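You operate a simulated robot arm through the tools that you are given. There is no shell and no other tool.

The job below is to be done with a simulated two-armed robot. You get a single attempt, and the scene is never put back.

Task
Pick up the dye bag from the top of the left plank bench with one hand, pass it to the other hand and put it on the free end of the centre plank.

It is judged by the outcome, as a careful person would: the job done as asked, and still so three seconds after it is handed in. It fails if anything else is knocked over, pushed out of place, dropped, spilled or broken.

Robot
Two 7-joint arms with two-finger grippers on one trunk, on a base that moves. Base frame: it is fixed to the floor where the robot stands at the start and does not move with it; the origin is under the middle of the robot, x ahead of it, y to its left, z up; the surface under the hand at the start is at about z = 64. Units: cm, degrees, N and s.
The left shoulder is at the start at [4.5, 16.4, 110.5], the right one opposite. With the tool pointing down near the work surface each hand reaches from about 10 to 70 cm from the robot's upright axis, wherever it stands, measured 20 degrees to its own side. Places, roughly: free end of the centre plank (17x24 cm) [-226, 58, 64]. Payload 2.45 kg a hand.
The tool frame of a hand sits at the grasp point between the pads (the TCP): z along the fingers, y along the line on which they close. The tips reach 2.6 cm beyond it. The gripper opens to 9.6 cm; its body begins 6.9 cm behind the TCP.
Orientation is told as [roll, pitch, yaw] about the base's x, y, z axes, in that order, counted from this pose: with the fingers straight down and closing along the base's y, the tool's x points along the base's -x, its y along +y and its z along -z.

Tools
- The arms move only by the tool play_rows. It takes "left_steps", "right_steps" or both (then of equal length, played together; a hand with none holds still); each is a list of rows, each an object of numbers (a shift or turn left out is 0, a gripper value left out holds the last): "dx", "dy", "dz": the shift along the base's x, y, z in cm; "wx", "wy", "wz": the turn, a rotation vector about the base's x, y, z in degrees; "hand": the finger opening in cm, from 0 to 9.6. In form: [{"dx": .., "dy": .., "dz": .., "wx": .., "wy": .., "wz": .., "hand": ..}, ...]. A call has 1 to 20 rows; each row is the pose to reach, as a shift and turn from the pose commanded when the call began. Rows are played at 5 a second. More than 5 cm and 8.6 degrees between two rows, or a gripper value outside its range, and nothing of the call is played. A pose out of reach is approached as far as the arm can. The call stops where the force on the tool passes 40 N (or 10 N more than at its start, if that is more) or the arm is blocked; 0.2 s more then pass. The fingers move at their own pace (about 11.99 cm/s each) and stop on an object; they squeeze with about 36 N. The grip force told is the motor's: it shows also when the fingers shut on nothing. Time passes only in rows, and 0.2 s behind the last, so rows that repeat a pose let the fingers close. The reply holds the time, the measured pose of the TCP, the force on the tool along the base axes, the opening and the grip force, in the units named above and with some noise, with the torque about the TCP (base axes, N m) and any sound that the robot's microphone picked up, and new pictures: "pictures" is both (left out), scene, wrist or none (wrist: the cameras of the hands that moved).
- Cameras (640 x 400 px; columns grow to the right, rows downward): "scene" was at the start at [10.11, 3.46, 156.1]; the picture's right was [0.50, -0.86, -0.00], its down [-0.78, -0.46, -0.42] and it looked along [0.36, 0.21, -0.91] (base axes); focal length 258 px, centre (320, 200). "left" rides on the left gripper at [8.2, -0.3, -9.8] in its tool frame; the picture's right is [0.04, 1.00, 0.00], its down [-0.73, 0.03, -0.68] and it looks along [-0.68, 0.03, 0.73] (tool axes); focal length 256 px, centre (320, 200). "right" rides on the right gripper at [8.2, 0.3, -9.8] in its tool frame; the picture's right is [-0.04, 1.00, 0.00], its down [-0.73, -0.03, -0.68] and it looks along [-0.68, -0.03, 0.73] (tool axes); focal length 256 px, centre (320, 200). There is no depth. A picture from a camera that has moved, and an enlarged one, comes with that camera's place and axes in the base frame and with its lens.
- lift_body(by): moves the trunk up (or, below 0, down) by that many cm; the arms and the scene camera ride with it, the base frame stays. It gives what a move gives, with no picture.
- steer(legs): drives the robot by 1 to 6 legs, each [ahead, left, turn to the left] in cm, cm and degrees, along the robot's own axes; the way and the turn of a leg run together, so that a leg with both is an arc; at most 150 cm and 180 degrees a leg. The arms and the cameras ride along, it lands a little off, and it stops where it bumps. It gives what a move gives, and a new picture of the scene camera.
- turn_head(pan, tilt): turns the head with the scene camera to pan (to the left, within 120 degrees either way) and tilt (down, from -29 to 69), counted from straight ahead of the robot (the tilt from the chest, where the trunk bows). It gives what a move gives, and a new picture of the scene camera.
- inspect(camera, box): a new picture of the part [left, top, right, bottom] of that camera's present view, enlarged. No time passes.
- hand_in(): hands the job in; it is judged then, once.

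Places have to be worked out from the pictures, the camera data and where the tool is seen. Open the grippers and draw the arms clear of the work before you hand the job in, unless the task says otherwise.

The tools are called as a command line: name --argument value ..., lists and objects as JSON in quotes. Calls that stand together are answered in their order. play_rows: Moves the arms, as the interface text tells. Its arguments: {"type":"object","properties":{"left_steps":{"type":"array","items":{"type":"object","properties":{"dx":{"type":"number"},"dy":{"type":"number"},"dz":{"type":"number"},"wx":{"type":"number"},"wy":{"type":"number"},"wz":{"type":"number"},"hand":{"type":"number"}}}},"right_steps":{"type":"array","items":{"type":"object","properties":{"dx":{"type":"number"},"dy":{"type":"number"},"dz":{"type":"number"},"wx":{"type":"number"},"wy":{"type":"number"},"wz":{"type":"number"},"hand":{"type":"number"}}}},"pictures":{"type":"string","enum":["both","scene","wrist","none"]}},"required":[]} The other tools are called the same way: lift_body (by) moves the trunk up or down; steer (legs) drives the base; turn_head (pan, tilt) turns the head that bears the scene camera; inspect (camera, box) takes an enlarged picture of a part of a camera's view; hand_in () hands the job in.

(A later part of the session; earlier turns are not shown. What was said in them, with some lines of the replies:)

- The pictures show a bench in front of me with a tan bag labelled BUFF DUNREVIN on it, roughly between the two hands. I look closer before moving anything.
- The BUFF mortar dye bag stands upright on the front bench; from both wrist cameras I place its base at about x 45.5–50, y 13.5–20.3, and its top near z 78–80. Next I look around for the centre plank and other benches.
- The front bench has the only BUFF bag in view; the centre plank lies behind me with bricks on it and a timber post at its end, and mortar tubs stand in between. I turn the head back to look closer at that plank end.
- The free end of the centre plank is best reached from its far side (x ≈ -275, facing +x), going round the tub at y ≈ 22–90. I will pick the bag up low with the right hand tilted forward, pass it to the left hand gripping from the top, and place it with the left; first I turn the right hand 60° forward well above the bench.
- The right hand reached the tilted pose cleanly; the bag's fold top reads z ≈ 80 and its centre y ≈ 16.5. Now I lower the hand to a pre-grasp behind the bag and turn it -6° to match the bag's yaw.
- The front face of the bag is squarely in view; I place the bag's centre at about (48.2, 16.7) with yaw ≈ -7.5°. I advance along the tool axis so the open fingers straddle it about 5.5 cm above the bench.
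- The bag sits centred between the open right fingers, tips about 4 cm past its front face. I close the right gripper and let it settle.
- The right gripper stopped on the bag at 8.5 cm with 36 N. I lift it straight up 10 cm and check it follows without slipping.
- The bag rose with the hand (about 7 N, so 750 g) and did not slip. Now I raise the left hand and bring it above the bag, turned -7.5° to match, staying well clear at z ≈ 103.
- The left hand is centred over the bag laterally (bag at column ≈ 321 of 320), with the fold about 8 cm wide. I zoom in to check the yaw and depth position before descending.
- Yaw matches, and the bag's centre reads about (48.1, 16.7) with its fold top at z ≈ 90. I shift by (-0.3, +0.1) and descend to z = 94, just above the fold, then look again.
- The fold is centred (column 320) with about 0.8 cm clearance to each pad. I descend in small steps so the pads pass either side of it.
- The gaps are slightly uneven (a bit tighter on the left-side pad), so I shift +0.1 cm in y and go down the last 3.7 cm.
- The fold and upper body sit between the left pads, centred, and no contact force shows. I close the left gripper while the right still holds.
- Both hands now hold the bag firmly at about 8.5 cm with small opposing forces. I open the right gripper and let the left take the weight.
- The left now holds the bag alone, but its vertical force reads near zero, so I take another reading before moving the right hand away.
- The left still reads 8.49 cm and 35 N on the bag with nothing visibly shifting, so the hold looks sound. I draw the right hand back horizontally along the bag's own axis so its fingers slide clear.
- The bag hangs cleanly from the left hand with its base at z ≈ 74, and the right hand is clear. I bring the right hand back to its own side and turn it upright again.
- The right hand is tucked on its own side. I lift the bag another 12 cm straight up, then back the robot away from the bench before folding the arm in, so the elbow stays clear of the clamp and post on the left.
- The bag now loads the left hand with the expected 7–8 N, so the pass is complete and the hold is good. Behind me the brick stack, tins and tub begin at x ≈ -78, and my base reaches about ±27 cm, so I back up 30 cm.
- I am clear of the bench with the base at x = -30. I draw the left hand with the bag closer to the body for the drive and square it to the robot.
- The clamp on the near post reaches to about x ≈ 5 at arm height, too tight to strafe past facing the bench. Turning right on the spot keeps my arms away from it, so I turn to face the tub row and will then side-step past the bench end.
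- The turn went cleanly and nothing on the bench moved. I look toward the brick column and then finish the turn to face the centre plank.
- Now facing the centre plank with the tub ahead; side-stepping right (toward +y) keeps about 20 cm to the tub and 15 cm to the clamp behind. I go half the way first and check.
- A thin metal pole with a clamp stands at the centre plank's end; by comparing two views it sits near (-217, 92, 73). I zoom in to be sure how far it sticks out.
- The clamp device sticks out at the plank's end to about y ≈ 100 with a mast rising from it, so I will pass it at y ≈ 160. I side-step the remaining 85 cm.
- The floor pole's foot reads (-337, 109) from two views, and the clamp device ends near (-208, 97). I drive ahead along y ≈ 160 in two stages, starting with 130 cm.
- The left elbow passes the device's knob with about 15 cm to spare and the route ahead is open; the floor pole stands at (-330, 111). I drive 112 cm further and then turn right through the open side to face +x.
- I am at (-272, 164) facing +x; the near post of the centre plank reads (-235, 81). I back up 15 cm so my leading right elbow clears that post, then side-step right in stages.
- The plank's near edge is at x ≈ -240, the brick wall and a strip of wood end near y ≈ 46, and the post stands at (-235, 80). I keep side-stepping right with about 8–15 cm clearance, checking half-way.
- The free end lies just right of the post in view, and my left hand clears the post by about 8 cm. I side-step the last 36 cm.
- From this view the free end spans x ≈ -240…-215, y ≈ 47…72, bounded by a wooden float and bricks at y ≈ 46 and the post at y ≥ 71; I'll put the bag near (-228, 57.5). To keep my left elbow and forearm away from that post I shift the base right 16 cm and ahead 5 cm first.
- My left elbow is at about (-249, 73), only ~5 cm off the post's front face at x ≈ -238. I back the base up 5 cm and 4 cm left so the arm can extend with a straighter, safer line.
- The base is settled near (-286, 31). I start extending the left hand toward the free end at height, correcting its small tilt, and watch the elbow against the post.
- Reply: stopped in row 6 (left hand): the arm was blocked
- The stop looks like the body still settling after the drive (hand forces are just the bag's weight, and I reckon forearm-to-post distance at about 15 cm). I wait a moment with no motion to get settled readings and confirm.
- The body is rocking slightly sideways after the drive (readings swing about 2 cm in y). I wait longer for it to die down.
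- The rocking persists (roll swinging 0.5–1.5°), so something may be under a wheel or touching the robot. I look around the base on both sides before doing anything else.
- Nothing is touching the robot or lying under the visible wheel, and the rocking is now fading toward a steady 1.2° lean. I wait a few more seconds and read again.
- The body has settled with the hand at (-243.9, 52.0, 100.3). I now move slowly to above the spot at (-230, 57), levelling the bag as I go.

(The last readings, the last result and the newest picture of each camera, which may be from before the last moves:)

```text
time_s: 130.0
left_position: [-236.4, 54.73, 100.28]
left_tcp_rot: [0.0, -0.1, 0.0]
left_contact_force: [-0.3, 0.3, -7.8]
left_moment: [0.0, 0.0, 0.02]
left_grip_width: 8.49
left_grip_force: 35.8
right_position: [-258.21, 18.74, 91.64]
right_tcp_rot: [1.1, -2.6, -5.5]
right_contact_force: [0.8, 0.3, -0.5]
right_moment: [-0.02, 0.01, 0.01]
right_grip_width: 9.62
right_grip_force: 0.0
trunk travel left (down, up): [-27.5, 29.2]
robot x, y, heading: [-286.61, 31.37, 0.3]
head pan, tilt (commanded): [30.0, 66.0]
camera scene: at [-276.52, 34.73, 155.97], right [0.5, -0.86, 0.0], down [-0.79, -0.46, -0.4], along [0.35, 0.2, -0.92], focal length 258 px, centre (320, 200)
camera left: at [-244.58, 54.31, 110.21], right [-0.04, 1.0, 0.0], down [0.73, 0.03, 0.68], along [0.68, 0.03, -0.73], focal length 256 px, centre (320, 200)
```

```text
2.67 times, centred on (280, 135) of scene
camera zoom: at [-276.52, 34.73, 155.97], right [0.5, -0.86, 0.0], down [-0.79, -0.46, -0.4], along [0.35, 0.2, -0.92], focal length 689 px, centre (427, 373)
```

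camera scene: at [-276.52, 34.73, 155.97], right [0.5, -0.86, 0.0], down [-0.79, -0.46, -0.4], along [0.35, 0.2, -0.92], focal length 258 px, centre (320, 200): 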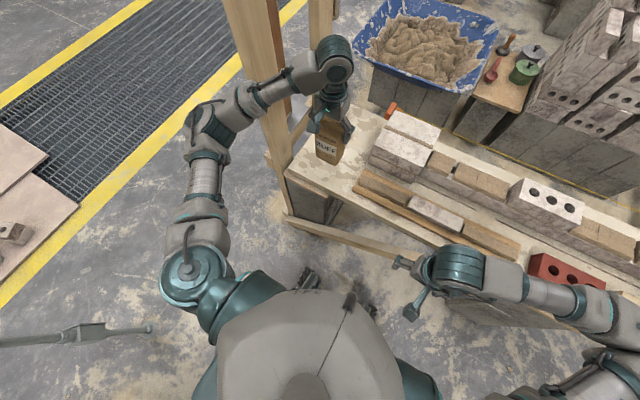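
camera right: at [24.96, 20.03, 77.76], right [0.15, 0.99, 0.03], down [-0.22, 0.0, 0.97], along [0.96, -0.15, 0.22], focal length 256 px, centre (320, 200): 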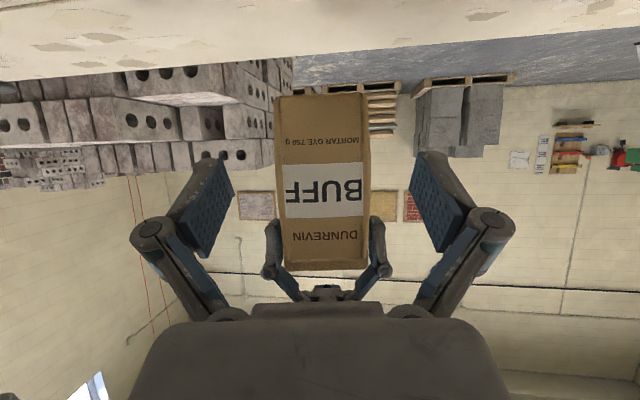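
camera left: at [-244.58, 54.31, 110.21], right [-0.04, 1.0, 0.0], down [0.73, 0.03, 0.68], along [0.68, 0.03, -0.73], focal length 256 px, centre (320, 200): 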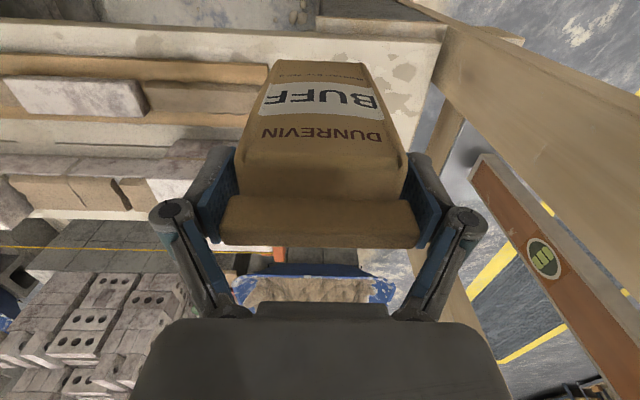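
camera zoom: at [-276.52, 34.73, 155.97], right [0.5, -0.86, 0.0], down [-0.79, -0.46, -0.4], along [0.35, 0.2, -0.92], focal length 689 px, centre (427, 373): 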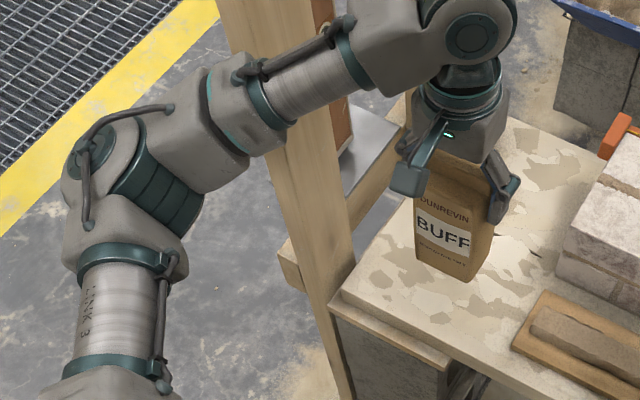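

Forearm-to-post distance still computes to about 13 cm and the bag hangs level over the plank edge. I move the last 6.4 cm ahead and 2.3 cm left to above the spot.

play_rows --left_steps '[{"dx": 1.6, "dy": 0.6, "hand": 5}, {"dx": 3.2, "dy": 1.2, "hand": 5}, {"dx": 4.8, "dy": 1.8, "hand": 5}, {"dx": 6.4, "dy": 2.3, "hand": 5}, {"dx": 6.4, "dy": 2.3, "hand": 5}, {"dx": 6.4, "dy": 2.3, "hand": 5}]'

inspect --camera "scene" --box '[160, 60, 400, 210]'

inspect --camera "left" --box '[120, 0, 520, 250]'

```text
time_s: 131.4
left_position: [-229.93, 56.98, 100.16]
left_tcp_rot: [0.0, -0.1, -0.1]
left_contact_force: [-0.7, -0.1, -7.1]
left_moment: [0.0, 0.0, 0.0]
left_grip_width: 8.43
left_grip_force: 36.0
right_position: [-258.03, 18.71, 91.66]
right_tcp_rot: [1.2, -2.5, -5.5]
right_contact_force: [-0.5, 0.1, 0.6]
right_moment: [-0.01, 0.0, 0.01]
right_grip_width: 9.59
right_grip_force: 0.2
trunk travel left (down, up): [-27.5, 29.2]
robot x, y, heading: [-286.65, 31.51, 0.3]
head pan, tilt (commanded): [30.0, 66.0]
camera scene: at [-276.4, 34.73, 155.96], right [0.5, -0.86, 0.0], down [-0.79, -0.46, -0.4], along [0.35, 0.2, -0.92], focal length 258 px, centre (320, 200)
camera left: at [-238.03, 56.59, 110.1], right [-0.04, 1.0, 0.0], down [0.73, 0.03, 0.68], along [0.68, 0.03, -0.73], focal length 256 px, centre (320, 200)
```

scene: 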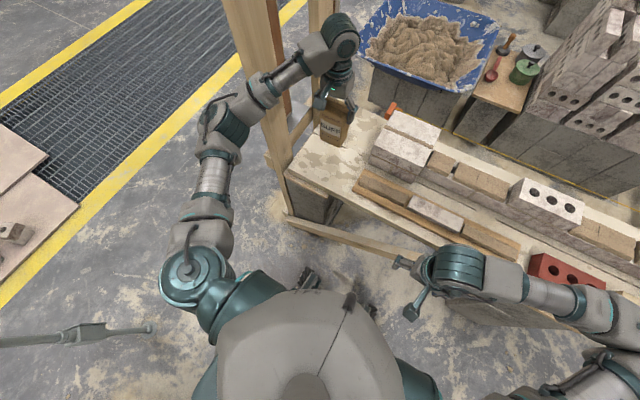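
left: 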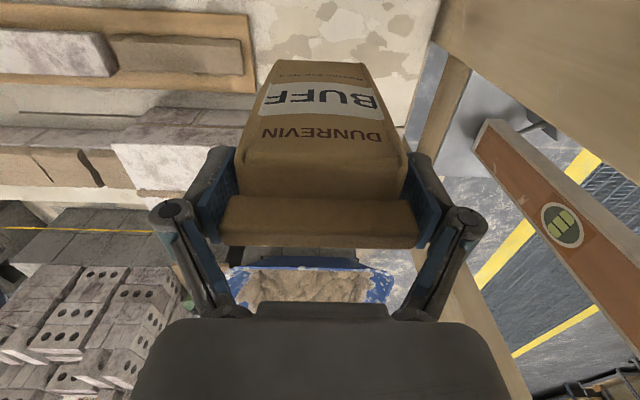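

```text
2.67 times, centred on (280, 135) of scene
camera zoom: at [-276.4, 34.73, 155.96], right [0.5, -0.86, 0.0], down [-0.79, -0.46, -0.4], along [0.35, 0.2, -0.92], focal length 689 px, centre (427, 373)
```

zoom: 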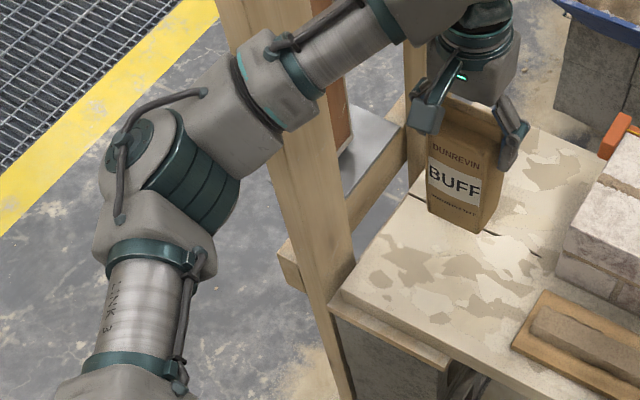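

```text
1.60 times, centred on (320, 125) of left
camera zoom: at [-238.03, 56.59, 110.1], right [-0.04, 1.0, 0.0], down [0.73, 0.03, 0.68], along [0.68, 0.03, -0.73], focal length 410 px, centre (320, 320)
```

zoom: 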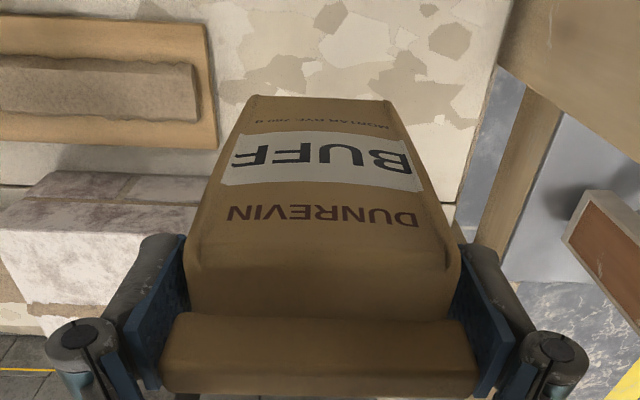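

From here the free patch runs from the float's end at y ≈ 46.5 to the plank's end at y ≈ 74.5, with the plank edge at x ≈ -240. I fine-tune to (-228.5, 58) and descend half-way, watching the elbow.

play_rows --left_steps '[{"dx": 0.7, "dy": 0.5, "dz": -1.5, "hand": 5}, {"dx": 1.5, "dy": 1, "dz": -3.5, "hand": 5}, {"dx": 1.5, "dy": 1, "dz": -6, "hand": 5}, {"dx": 1.5, "dy": 1, "dz": -8.5, "hand": 5}, {"dx": 1.5, "dy": 1, "dz": -11, "hand": 5}, {"dx": 1.5, "dy": 1, "dz": -13, "hand": 5}, {"dx": 1.5, "dy": 1, "dz": -13, "hand": 5}]'

inspect --camera "scene" --box '[160, 60, 400, 210]'

inspect --camera "left" --box '[120, 0, 520, 250]'

```text
time_s: 133.0
left_position: [-228.64, 57.97, 87.31]
left_tcp_rot: [0.0, -0.1, 0.0]
left_contact_force: [0.6, 0.3, -7.4]
left_moment: [0.0, 0.04, -0.01]
left_grip_width: 8.45
left_grip_force: 36.0
right_position: [-258.06, 18.71, 91.63]
right_tcp_rot: [1.1, -2.7, -5.5]
right_contact_force: [0.3, 0.5, 0.2]
right_moment: [0.02, 0.01, 0.03]
right_grip_width: 9.58
right_grip_force: 0.1
trunk travel left (down, up): [-27.5, 29.2]
robot x, y, heading: [-286.69, 31.31, 0.2]
head pan, tilt (commanded): [30.0, 66.0]
camera scene: at [-276.45, 34.73, 155.96], right [0.5, -0.86, 0.0], down [-0.79, -0.46, -0.4], along [0.35, 0.2, -0.92], focal length 258 px, centre (320, 200)
camera left: at [-236.8, 57.54, 97.1], right [-0.04, 1.0, 0.0], down [0.73, 0.03, 0.68], along [0.68, 0.03, -0.73], focal length 256 px, centre (320, 200)
```

scene: 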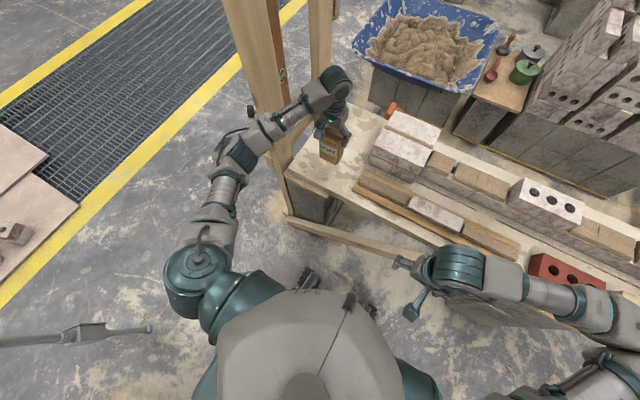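
left: 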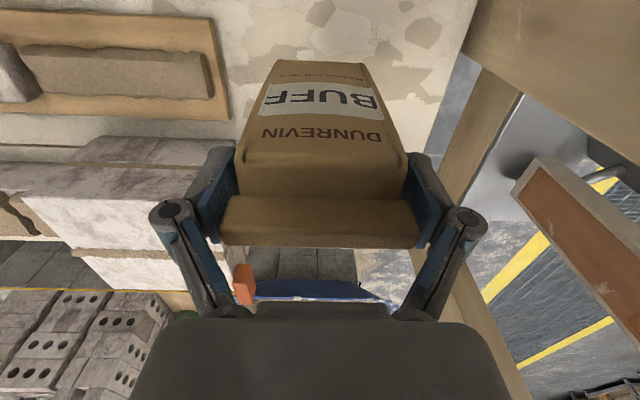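

```text
2.67 times, centred on (280, 135) of scene
camera zoom: at [-276.45, 34.73, 155.96], right [0.5, -0.86, 0.0], down [-0.79, -0.46, -0.4], along [0.35, 0.2, -0.92], focal length 689 px, centre (427, 373)
```

zoom: 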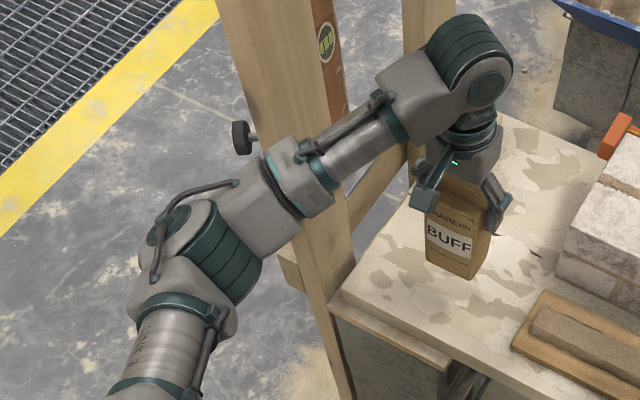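

```text
1.60 times, centred on (320, 125) of left
camera zoom: at [-236.8, 57.54, 97.1], right [-0.04, 1.0, 0.0], down [0.73, 0.03, 0.68], along [0.68, 0.03, -0.73], focal length 410 px, centre (320, 320)
```

zoom: 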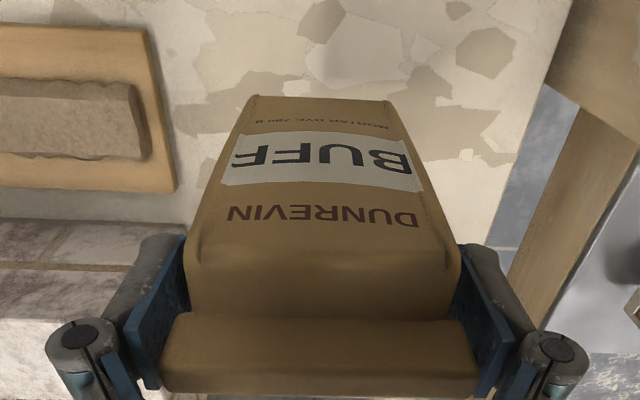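

Forearm axis to post corner is still about 11 cm and the bag hangs straight above clear plank. I descend to about 1 cm above the surface.

play_rows --left_steps '[{"dz": -2, "hand": 5}, {"dz": -4, "hand": 5}, {"dz": -6, "hand": 5}, {"dz": -8, "hand": 5}, {"dz": -9.4, "hand": 5}, {"dz": -9.4, "hand": 5}]'

inspect --camera "scene" --box '[200, 80, 400, 205]'

inspect --camera "left" --box '[120, 0, 520, 250]'

```text
time_s: 134.4
left_position: [-228.73, 58.1, 77.87]
left_tcp_rot: [0.0, -0.1, 0.0]
left_contact_force: [0.9, 0.2, -7.1]
left_moment: [-0.02, 0.02, 0.01]
left_grip_width: 8.47
left_grip_force: 36.2
right_position: [-258.11, 18.74, 91.54]
right_tcp_rot: [1.1, -2.6, -5.4]
right_contact_force: [0.1, -0.5, -0.9]
right_moment: [-0.01, 0.01, 0.0]
right_grip_width: 9.58
right_grip_force: 0.0
trunk travel left (down, up): [-27.5, 29.2]
robot x, y, heading: [-286.81, 31.38, 0.4]
head pan, tilt (commanded): [30.0, 66.0]
camera scene: at [-276.45, 34.73, 155.96], right [0.5, -0.86, 0.0], down [-0.79, -0.46, -0.4], along [0.35, 0.2, -0.92], focal length 258 px, centre (320, 200)
camera left: at [-236.87, 57.56, 87.74], right [-0.04, 1.0, 0.0], down [0.73, 0.03, 0.68], along [0.68, 0.03, -0.73], focal length 256 px, centre (320, 200)
```

scene: 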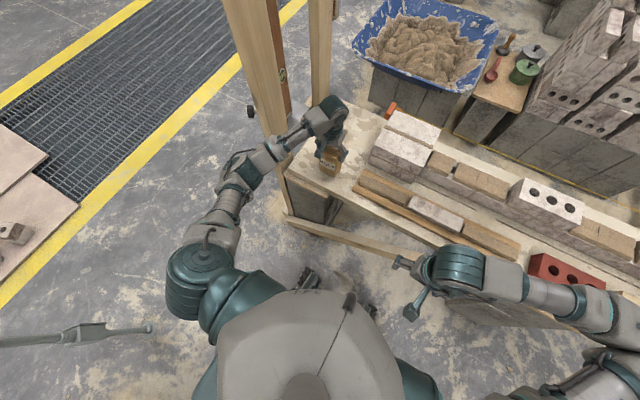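
left: 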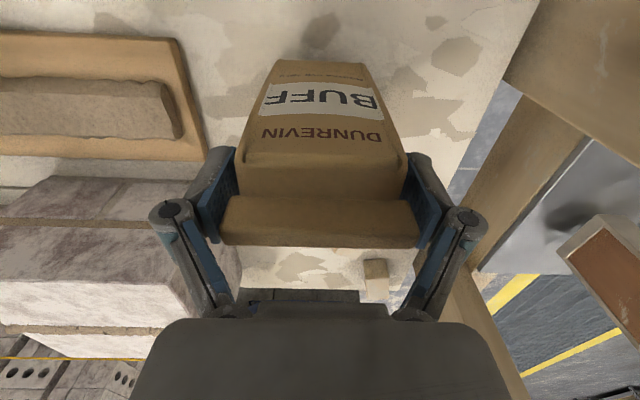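

```text
3.20 times, centred on (300, 142) of scene
camera zoom: at [-276.45, 34.73, 155.96], right [0.5, -0.86, 0.0], down [-0.79, -0.46, -0.4], along [0.35, 0.2, -0.92], focal length 827 px, centre (384, 384)
```

zoom: 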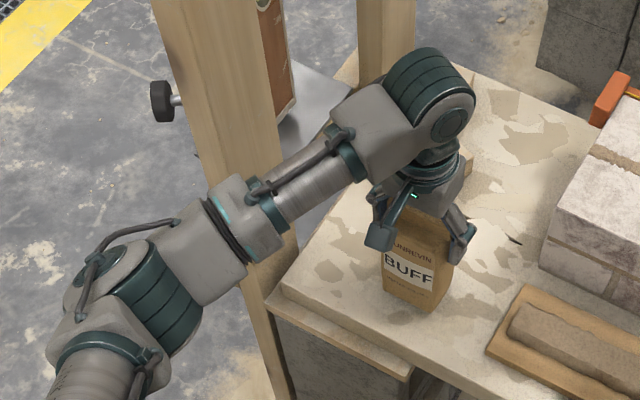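

```text
1.60 times, centred on (320, 125) of left
camera zoom: at [-236.87, 57.56, 87.74], right [-0.04, 1.0, 0.0], down [0.73, 0.03, 0.68], along [0.68, 0.03, -0.73], focal length 410 px, centre (320, 320)
```

zoom: 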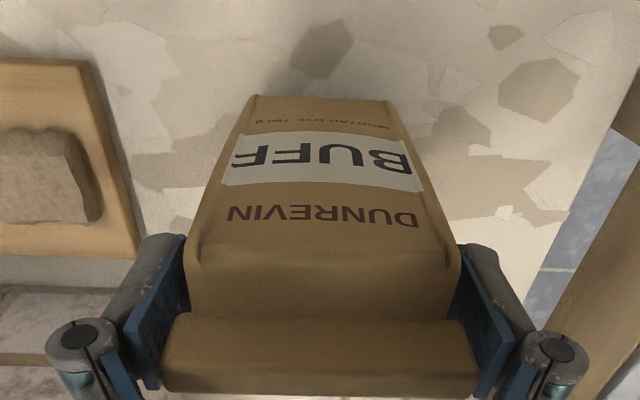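

The bag's base should be about 1.4 cm above the plank. I lower it 1 cm and read the force before feeling for contact.

play_rows --left_steps '[{"dz": -0.4, "hand": 5}, {"dz": -0.8, "hand": 5}, {"dz": -1.0, "hand": 5}, {"dz": -1.0, "hand": 5}]' --pictures "none"

play_rows --left_steps '[{"dz": -0.2, "hand": 5}, {"dz": -0.2, "hand": 5}]' --pictures "none"

```text
time_s: 135.4
left_position: [-228.61, 58.05, 76.87]
left_tcp_rot: [0.0, 0.0, 0.0]
left_contact_force: [-0.2, 0.8, -8.0]
left_moment: [-0.06, 0.01, 0.0]
left_grip_width: 8.46
left_grip_force: 35.5
right_position: [-258.02, 18.76, 91.61]
right_tcp_rot: [1.1, -2.5, -5.4]
right_contact_force: [-1.3, 0.4, -0.1]
right_moment: [0.02, 0.02, 0.02]
right_grip_width: 9.6
right_grip_force: 0.1
trunk travel left (down, up): [-27.5, 29.2]
robot x, y, heading: [-286.78, 31.05, 0.4]
head pan, tilt (commanded): [30.0, 66.0]
```

```text
time_s: 136.0
left_position: [-228.69, 58.0, 76.7]
left_tcp_rot: [0.0, -0.1, 0.0]
left_contact_force: [-0.5, 0.1, -8.0]
left_moment: [-0.03, 0.02, -0.03]
left_grip_width: 8.49
left_grip_force: 35.8
right_position: [-258.08, 18.74, 91.58]
right_tcp_rot: [1.2, -2.6, -5.5]
right_contact_force: [-0.6, -0.3, 0.4]
right_moment: [0.0, -0.02, -0.02]
right_grip_width: 9.58
right_grip_force: 0.1
trunk travel left (down, up): [-27.5, 29.2]
robot x, y, heading: [-286.86, 31.39, 0.1]
head pan, tilt (commanded): [30.0, 66.0]
```

No contact yet at z = 76.7. I keep lowering in 0.2 cm steps until the plank takes the weight.

play_rows --left_steps '[{"dz": -0.2, "hand": 5}, {"dz": -0.2, "hand": 5}]' --pictures "none"

play_rows --left_steps '[{"dz": -0.15, "hand": 5}, {"dz": -0.15, "hand": 5}]' --pictures "none"

```text
time_s: 136.6
left_position: [-228.52, 58.08, 76.52]
left_tcp_rot: [0.0, -0.1, 0.1]
left_contact_force: [-0.2, 1.0, -0.4]
left_moment: [0.34, -0.16, 0.0]
left_grip_width: 8.49
left_grip_force: 36.2
right_position: [-258.1, 18.69, 91.6]
right_tcp_rot: [1.1, -2.6, -5.4]
right_contact_force: [-0.3, -0.2, -0.9]
right_moment: [-0.02, -0.01, 0.0]
right_grip_width: 9.61
right_grip_force: 0.1
trunk travel left (down, up): [-27.5, 29.2]
robot x, y, heading: [-286.91, 31.61, 0.4]
head pan, tilt (commanded): [30.0, 66.0]
```

```text
time_s: 137.2
left_position: [-228.57, 58.03, 76.54]
left_tcp_rot: [0.1, -0.3, 0.0]
left_contact_force: [1.4, 1.2, 10.2]
left_moment: [0.97, 0.35, -0.09]
left_grip_width: 8.47
left_grip_force: 36.3
right_position: [-258.25, 18.54, 91.73]
right_tcp_rot: [1.1, -2.6, -5.3]
right_contact_force: [0.2, -0.2, -0.6]
right_moment: [-0.02, 0.01, 0.02]
right_grip_width: 9.58
right_grip_force: 0.0
trunk travel left (down, up): [-27.5, 29.2]
robot x, y, heading: [-286.95, 31.67, 0.4]
head pan, tilt (commanded): [30.0, 66.0]
```

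The plank now carries the bag (force went from -8 to +10 N at z ≈ 76.5). I ease up 0.15 cm and open the left gripper.

play_rows --left_steps '[{"dz": 0.15, "hand": 5}, {"dz": 0.15, "hand": 5}]' --pictures "none"

play_rows --left_steps '[{"hand": 9.6}, {"hand": 9.6}, {"hand": 9.6}, {"hand": 9.6}]'

inspect --camera "left" --box '[120, 50, 520, 300]'

inspect --camera "scene" --box '[240, 80, 400, 180]'

```text
time_s: 137.8
left_position: [-228.7, 58.08, 76.54]
left_tcp_rot: [-0.1, -0.2, 0.0]
left_contact_force: [5.0, 3.7, 9.3]
left_moment: [0.99, -0.35, -0.22]
left_grip_width: 8.47
left_grip_force: 36.3
right_position: [-258.27, 18.6, 91.68]
right_tcp_rot: [1.2, -2.7, -5.3]
right_contact_force: [0.5, 0.4, -0.2]
right_moment: [-0.02, -0.02, -0.02]
right_grip_width: 9.64
right_grip_force: 0.1
trunk travel left (down, up): [-27.5, 29.2]
robot x, y, heading: [-286.63, 31.41, 0.4]
head pan, tilt (commanded): [30.0, 66.0]
```

```text
time_s: 138.8
left_position: [-228.61, 57.94, 76.44]
left_tcp_rot: [0.0, -0.1, 0.0]
left_contact_force: [0.0, -0.4, -0.4]
left_moment: [0.02, 0.0, -0.01]
left_grip_width: 9.61
left_grip_force: 0.1
right_position: [-258.19, 18.66, 91.71]
right_tcp_rot: [1.1, -2.5, -5.3]
right_contact_force: [-0.9, 0.5, -0.2]
right_moment: [-0.04, 0.03, -0.03]
right_grip_width: 9.59
right_grip_force: 0.1
trunk travel left (down, up): [-27.5, 29.2]
robot x, y, heading: [-286.61, 31.4, 0.3]
head pan, tilt (commanded): [30.0, 66.0]
camera scene: at [-276.59, 34.63, 155.98], right [0.5, -0.86, 0.0], down [-0.79, -0.46, -0.4], along [0.35, 0.2, -0.92], focal length 258 px, centre (320, 200)
camera left: at [-236.84, 57.5, 86.32], right [-0.04, 1.0, 0.0], down [0.73, 0.03, 0.68], along [0.68, 0.03, -0.73], focal length 256 px, centre (320, 200)
```

scene: 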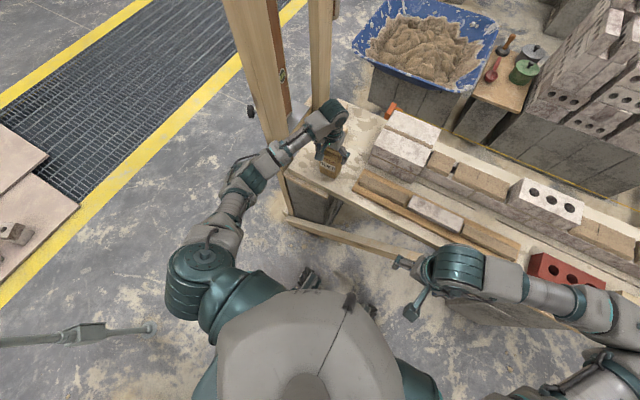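
left: 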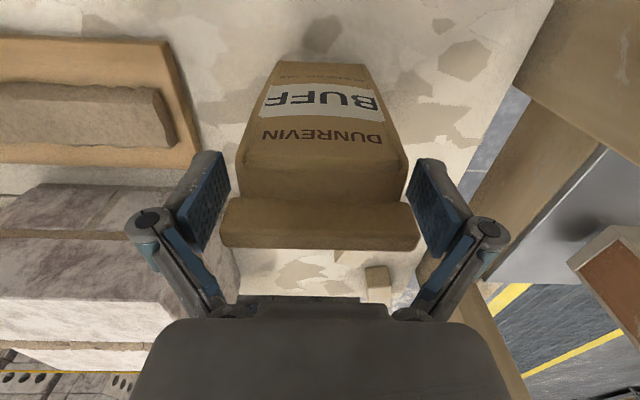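

```text
1.60 times, centred on (320, 175) of left
camera zoom: at [-236.84, 57.5, 86.32], right [-0.04, 1.0, 0.0], down [0.73, 0.03, 0.68], along [0.68, 0.03, -0.73], focal length 410 px, centre (320, 240)
```

zoom: 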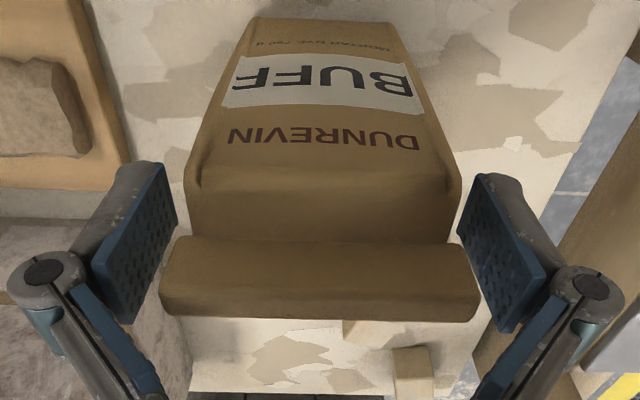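

```text
4.00 times, centred on (320, 130) of scene
camera zoom: at [-276.59, 34.63, 155.98], right [0.5, -0.86, 0.0], down [-0.79, -0.46, -0.4], along [0.35, 0.2, -0.92], focal length 1034 px, centre (320, 480)
```

zoom: 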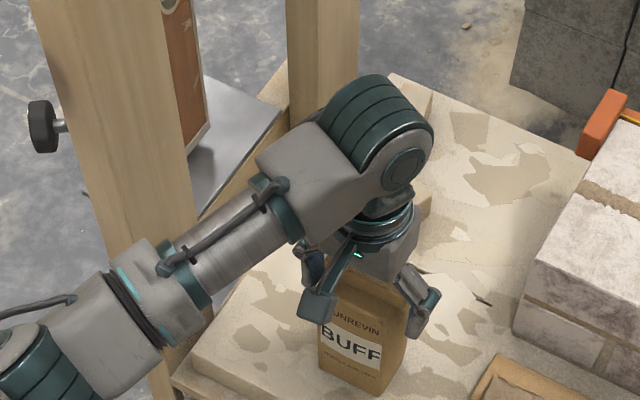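

The bag stands free and centred between the open fingers with no force on the hand. I raise the left hand straight up, slowly.

play_rows --left_steps '[{"dz": 1, "hand": 9.6}, {"dz": 2.5, "hand": 9.6}, {"dz": 4, "hand": 9.6}, {"dz": 6, "hand": 9.6}, {"dz": 8, "hand": 9.6}, {"dz": 10.5, "hand": 9.6}, {"dz": 13, "hand": 9.6}, {"dz": 16, "hand": 9.6}, {"dz": 19, "hand": 9.6}, {"dz": 22, "hand": 9.6}, {"dz": 24, "hand": 9.6}]'

inspect --camera "scene" --box '[240, 60, 400, 180]'

inspect --camera "left" --box '[160, 0, 480, 200]'

```text
time_s: 141.2
left_position: [-228.39, 58.05, 100.56]
left_tcp_rot: [0.0, -0.1, -0.1]
left_contact_force: [0.4, 0.6, 0.4]
left_moment: [0.01, 0.0, 0.02]
left_grip_width: 9.58
left_grip_force: 0.1
right_position: [-258.23, 18.63, 91.76]
right_tcp_rot: [1.1, -2.7, -5.3]
right_contact_force: [0.3, 0.4, 0.3]
right_moment: [-0.01, 0.0, 0.04]
right_grip_width: 9.6
right_grip_force: 0.0
trunk travel left (down, up): [-27.5, 29.2]
robot x, y, heading: [-286.72, 31.62, 0.2]
head pan, tilt (commanded): [30.0, 66.0]
camera scene: at [-276.61, 34.63, 155.98], right [0.5, -0.86, 0.0], down [-0.79, -0.46, -0.4], along [0.35, 0.2, -0.92], focal length 258 px, centre (320, 200)
camera left: at [-236.59, 57.46, 110.41], right [-0.04, 1.0, 0.0], down [0.73, 0.03, 0.68], along [0.68, 0.03, -0.73], focal length 256 px, centre (320, 200)
```

scene: 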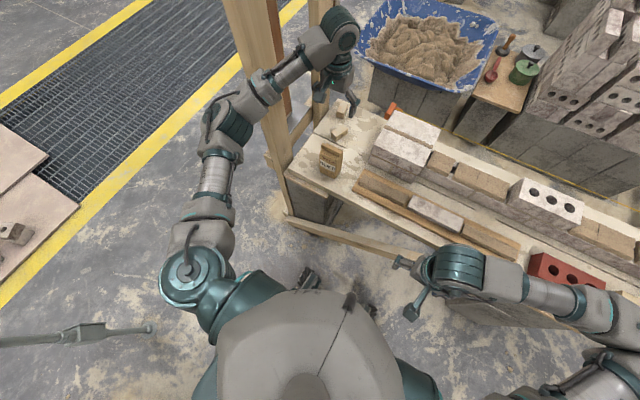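
left: 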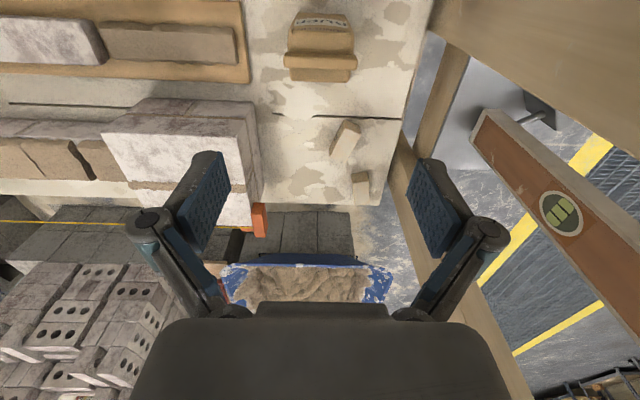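

```text
3.33 times, centred on (320, 120) of scene
camera zoom: at [-276.61, 34.63, 155.98], right [0.5, -0.86, 0.0], down [-0.79, -0.46, -0.4], along [0.35, 0.2, -0.92], focal length 861 px, centre (320, 467)
```

zoom: 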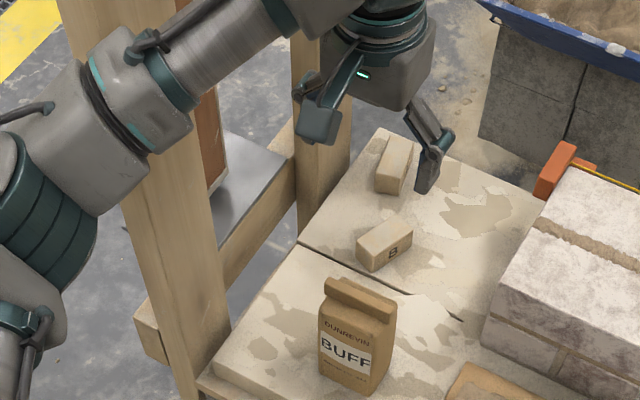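

```text
2.00 times, centred on (320, 100) of left
camera zoom: at [-236.59, 57.46, 110.41], right [-0.04, 1.0, 0.0], down [0.73, 0.03, 0.68], along [0.68, 0.03, -0.73], focal length 512 px, centre (320, 400)
```

zoom: 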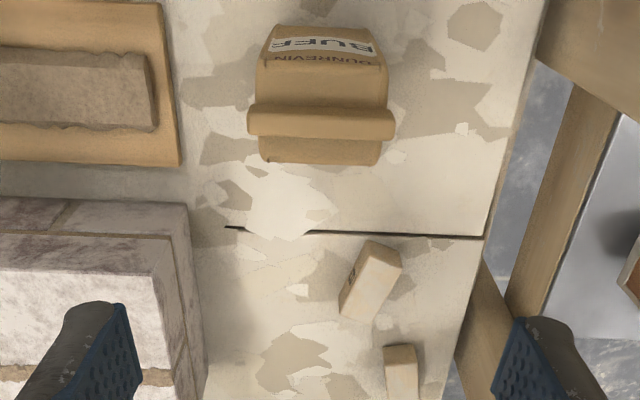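

The bag stands upright on the free end, with the wedges, float and bricks untouched. I draw the left hand back toward the robot along the way it came.

play_rows --left_steps '[{"dx": -3, "dy": -1.1}, {"dx": -6, "dy": -2.2}, {"dx": -9, "dy": -3.3}, {"dx": -12, "dy": -4.4}, {"dx": -15, "dy": -5.5}, {"dx": -18, "dy": -6.8}, {"dx": -21, "dy": -8}, {"dx": -24, "dy": -9.5}, {"dx": -24, "dy": -9.5}]'

inspect --camera "scene" --box '[220, 60, 460, 210]'

```text
time_s: 143.2
left_position: [-252.59, 48.44, 100.51]
left_tcp_rot: [0.0, -0.1, 0.0]
left_contact_force: [0.0, 0.7, -0.5]
left_moment: [0.02, -0.01, -0.03]
left_grip_width: 9.58
left_grip_force: 0.0
right_position: [-258.16, 18.56, 91.65]
right_tcp_rot: [1.1, -2.6, -5.2]
right_contact_force: [0.6, 0.3, 0.0]
right_moment: [0.0, -0.01, 0.01]
right_grip_width: 9.61
right_grip_force: 0.1
trunk travel left (down, up): [-27.5, 29.2]
robot x, y, heading: [-286.54, 31.87, 0.2]
head pan, tilt (commanded): [30.0, 66.0]
camera scene: at [-276.65, 34.6, 155.98], right [0.5, -0.86, 0.0], down [-0.79, -0.46, -0.4], along [0.35, 0.2, -0.92], focal length 258 px, centre (320, 200)
camera left: at [-260.72, 47.95, 110.43], right [-0.04, 1.0, 0.0], down [0.73, 0.03, 0.68], along [0.68, 0.03, -0.73], focal length 256 px, centre (320, 200)
```

scene: 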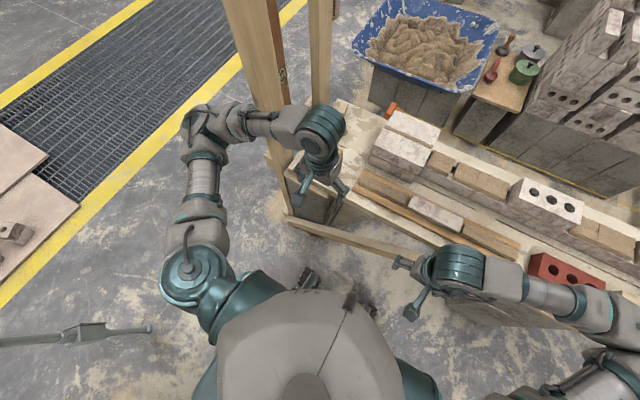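
left: 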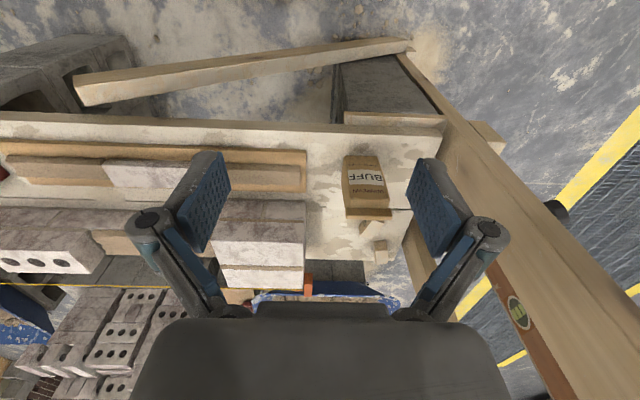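

```text
2.67 times, centred on (340, 135) of scene
camera zoom: at [-276.65, 34.6, 155.98], right [0.5, -0.86, 0.0], down [-0.79, -0.46, -0.4], along [0.35, 0.2, -0.92], focal length 689 px, centre (267, 373)
```

zoom: 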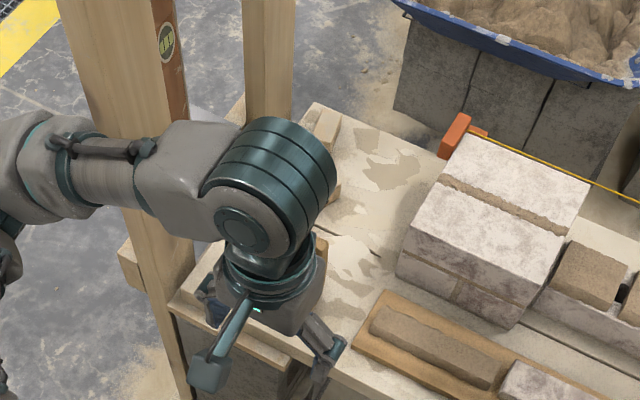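

The wrist view shows the BUFF bag standing upright on the free end of the centre plank, nothing else disturbed, both grippers open and clear of the plank. I hand the job in.

hand_in

```text
The job is handed in.
```

The dye bag is standing upright on the free end of the centre plank, at about (-228.5, 58), and I've handed the job in.

- **Pick and pass:** the right hand lifted the BUFF bag off the left plank bench. The left hand then took it from the top while it was still in the air.
- **Carry and place:** I drove round the tubs and the end of the centre plank and worked from its far side. The left hand lowered the bag until the plank took its weight, then let go.
- **Surroundings:** nothing was knocked or moved that I could see. The bricks, float, wedges and post on and around the plank looked as they were before.
- **Final state:** both grippers are open and drawn back clear of the plank.

While extending the arm over the centre plank, one move stopped and was reported as blocked. I think that was the body still rocking after the drive, because the hand forces showed only the bag's weight. It settled to a lean of about 1.2° whose cause I did not find, and I levelled the bag before setting it down.
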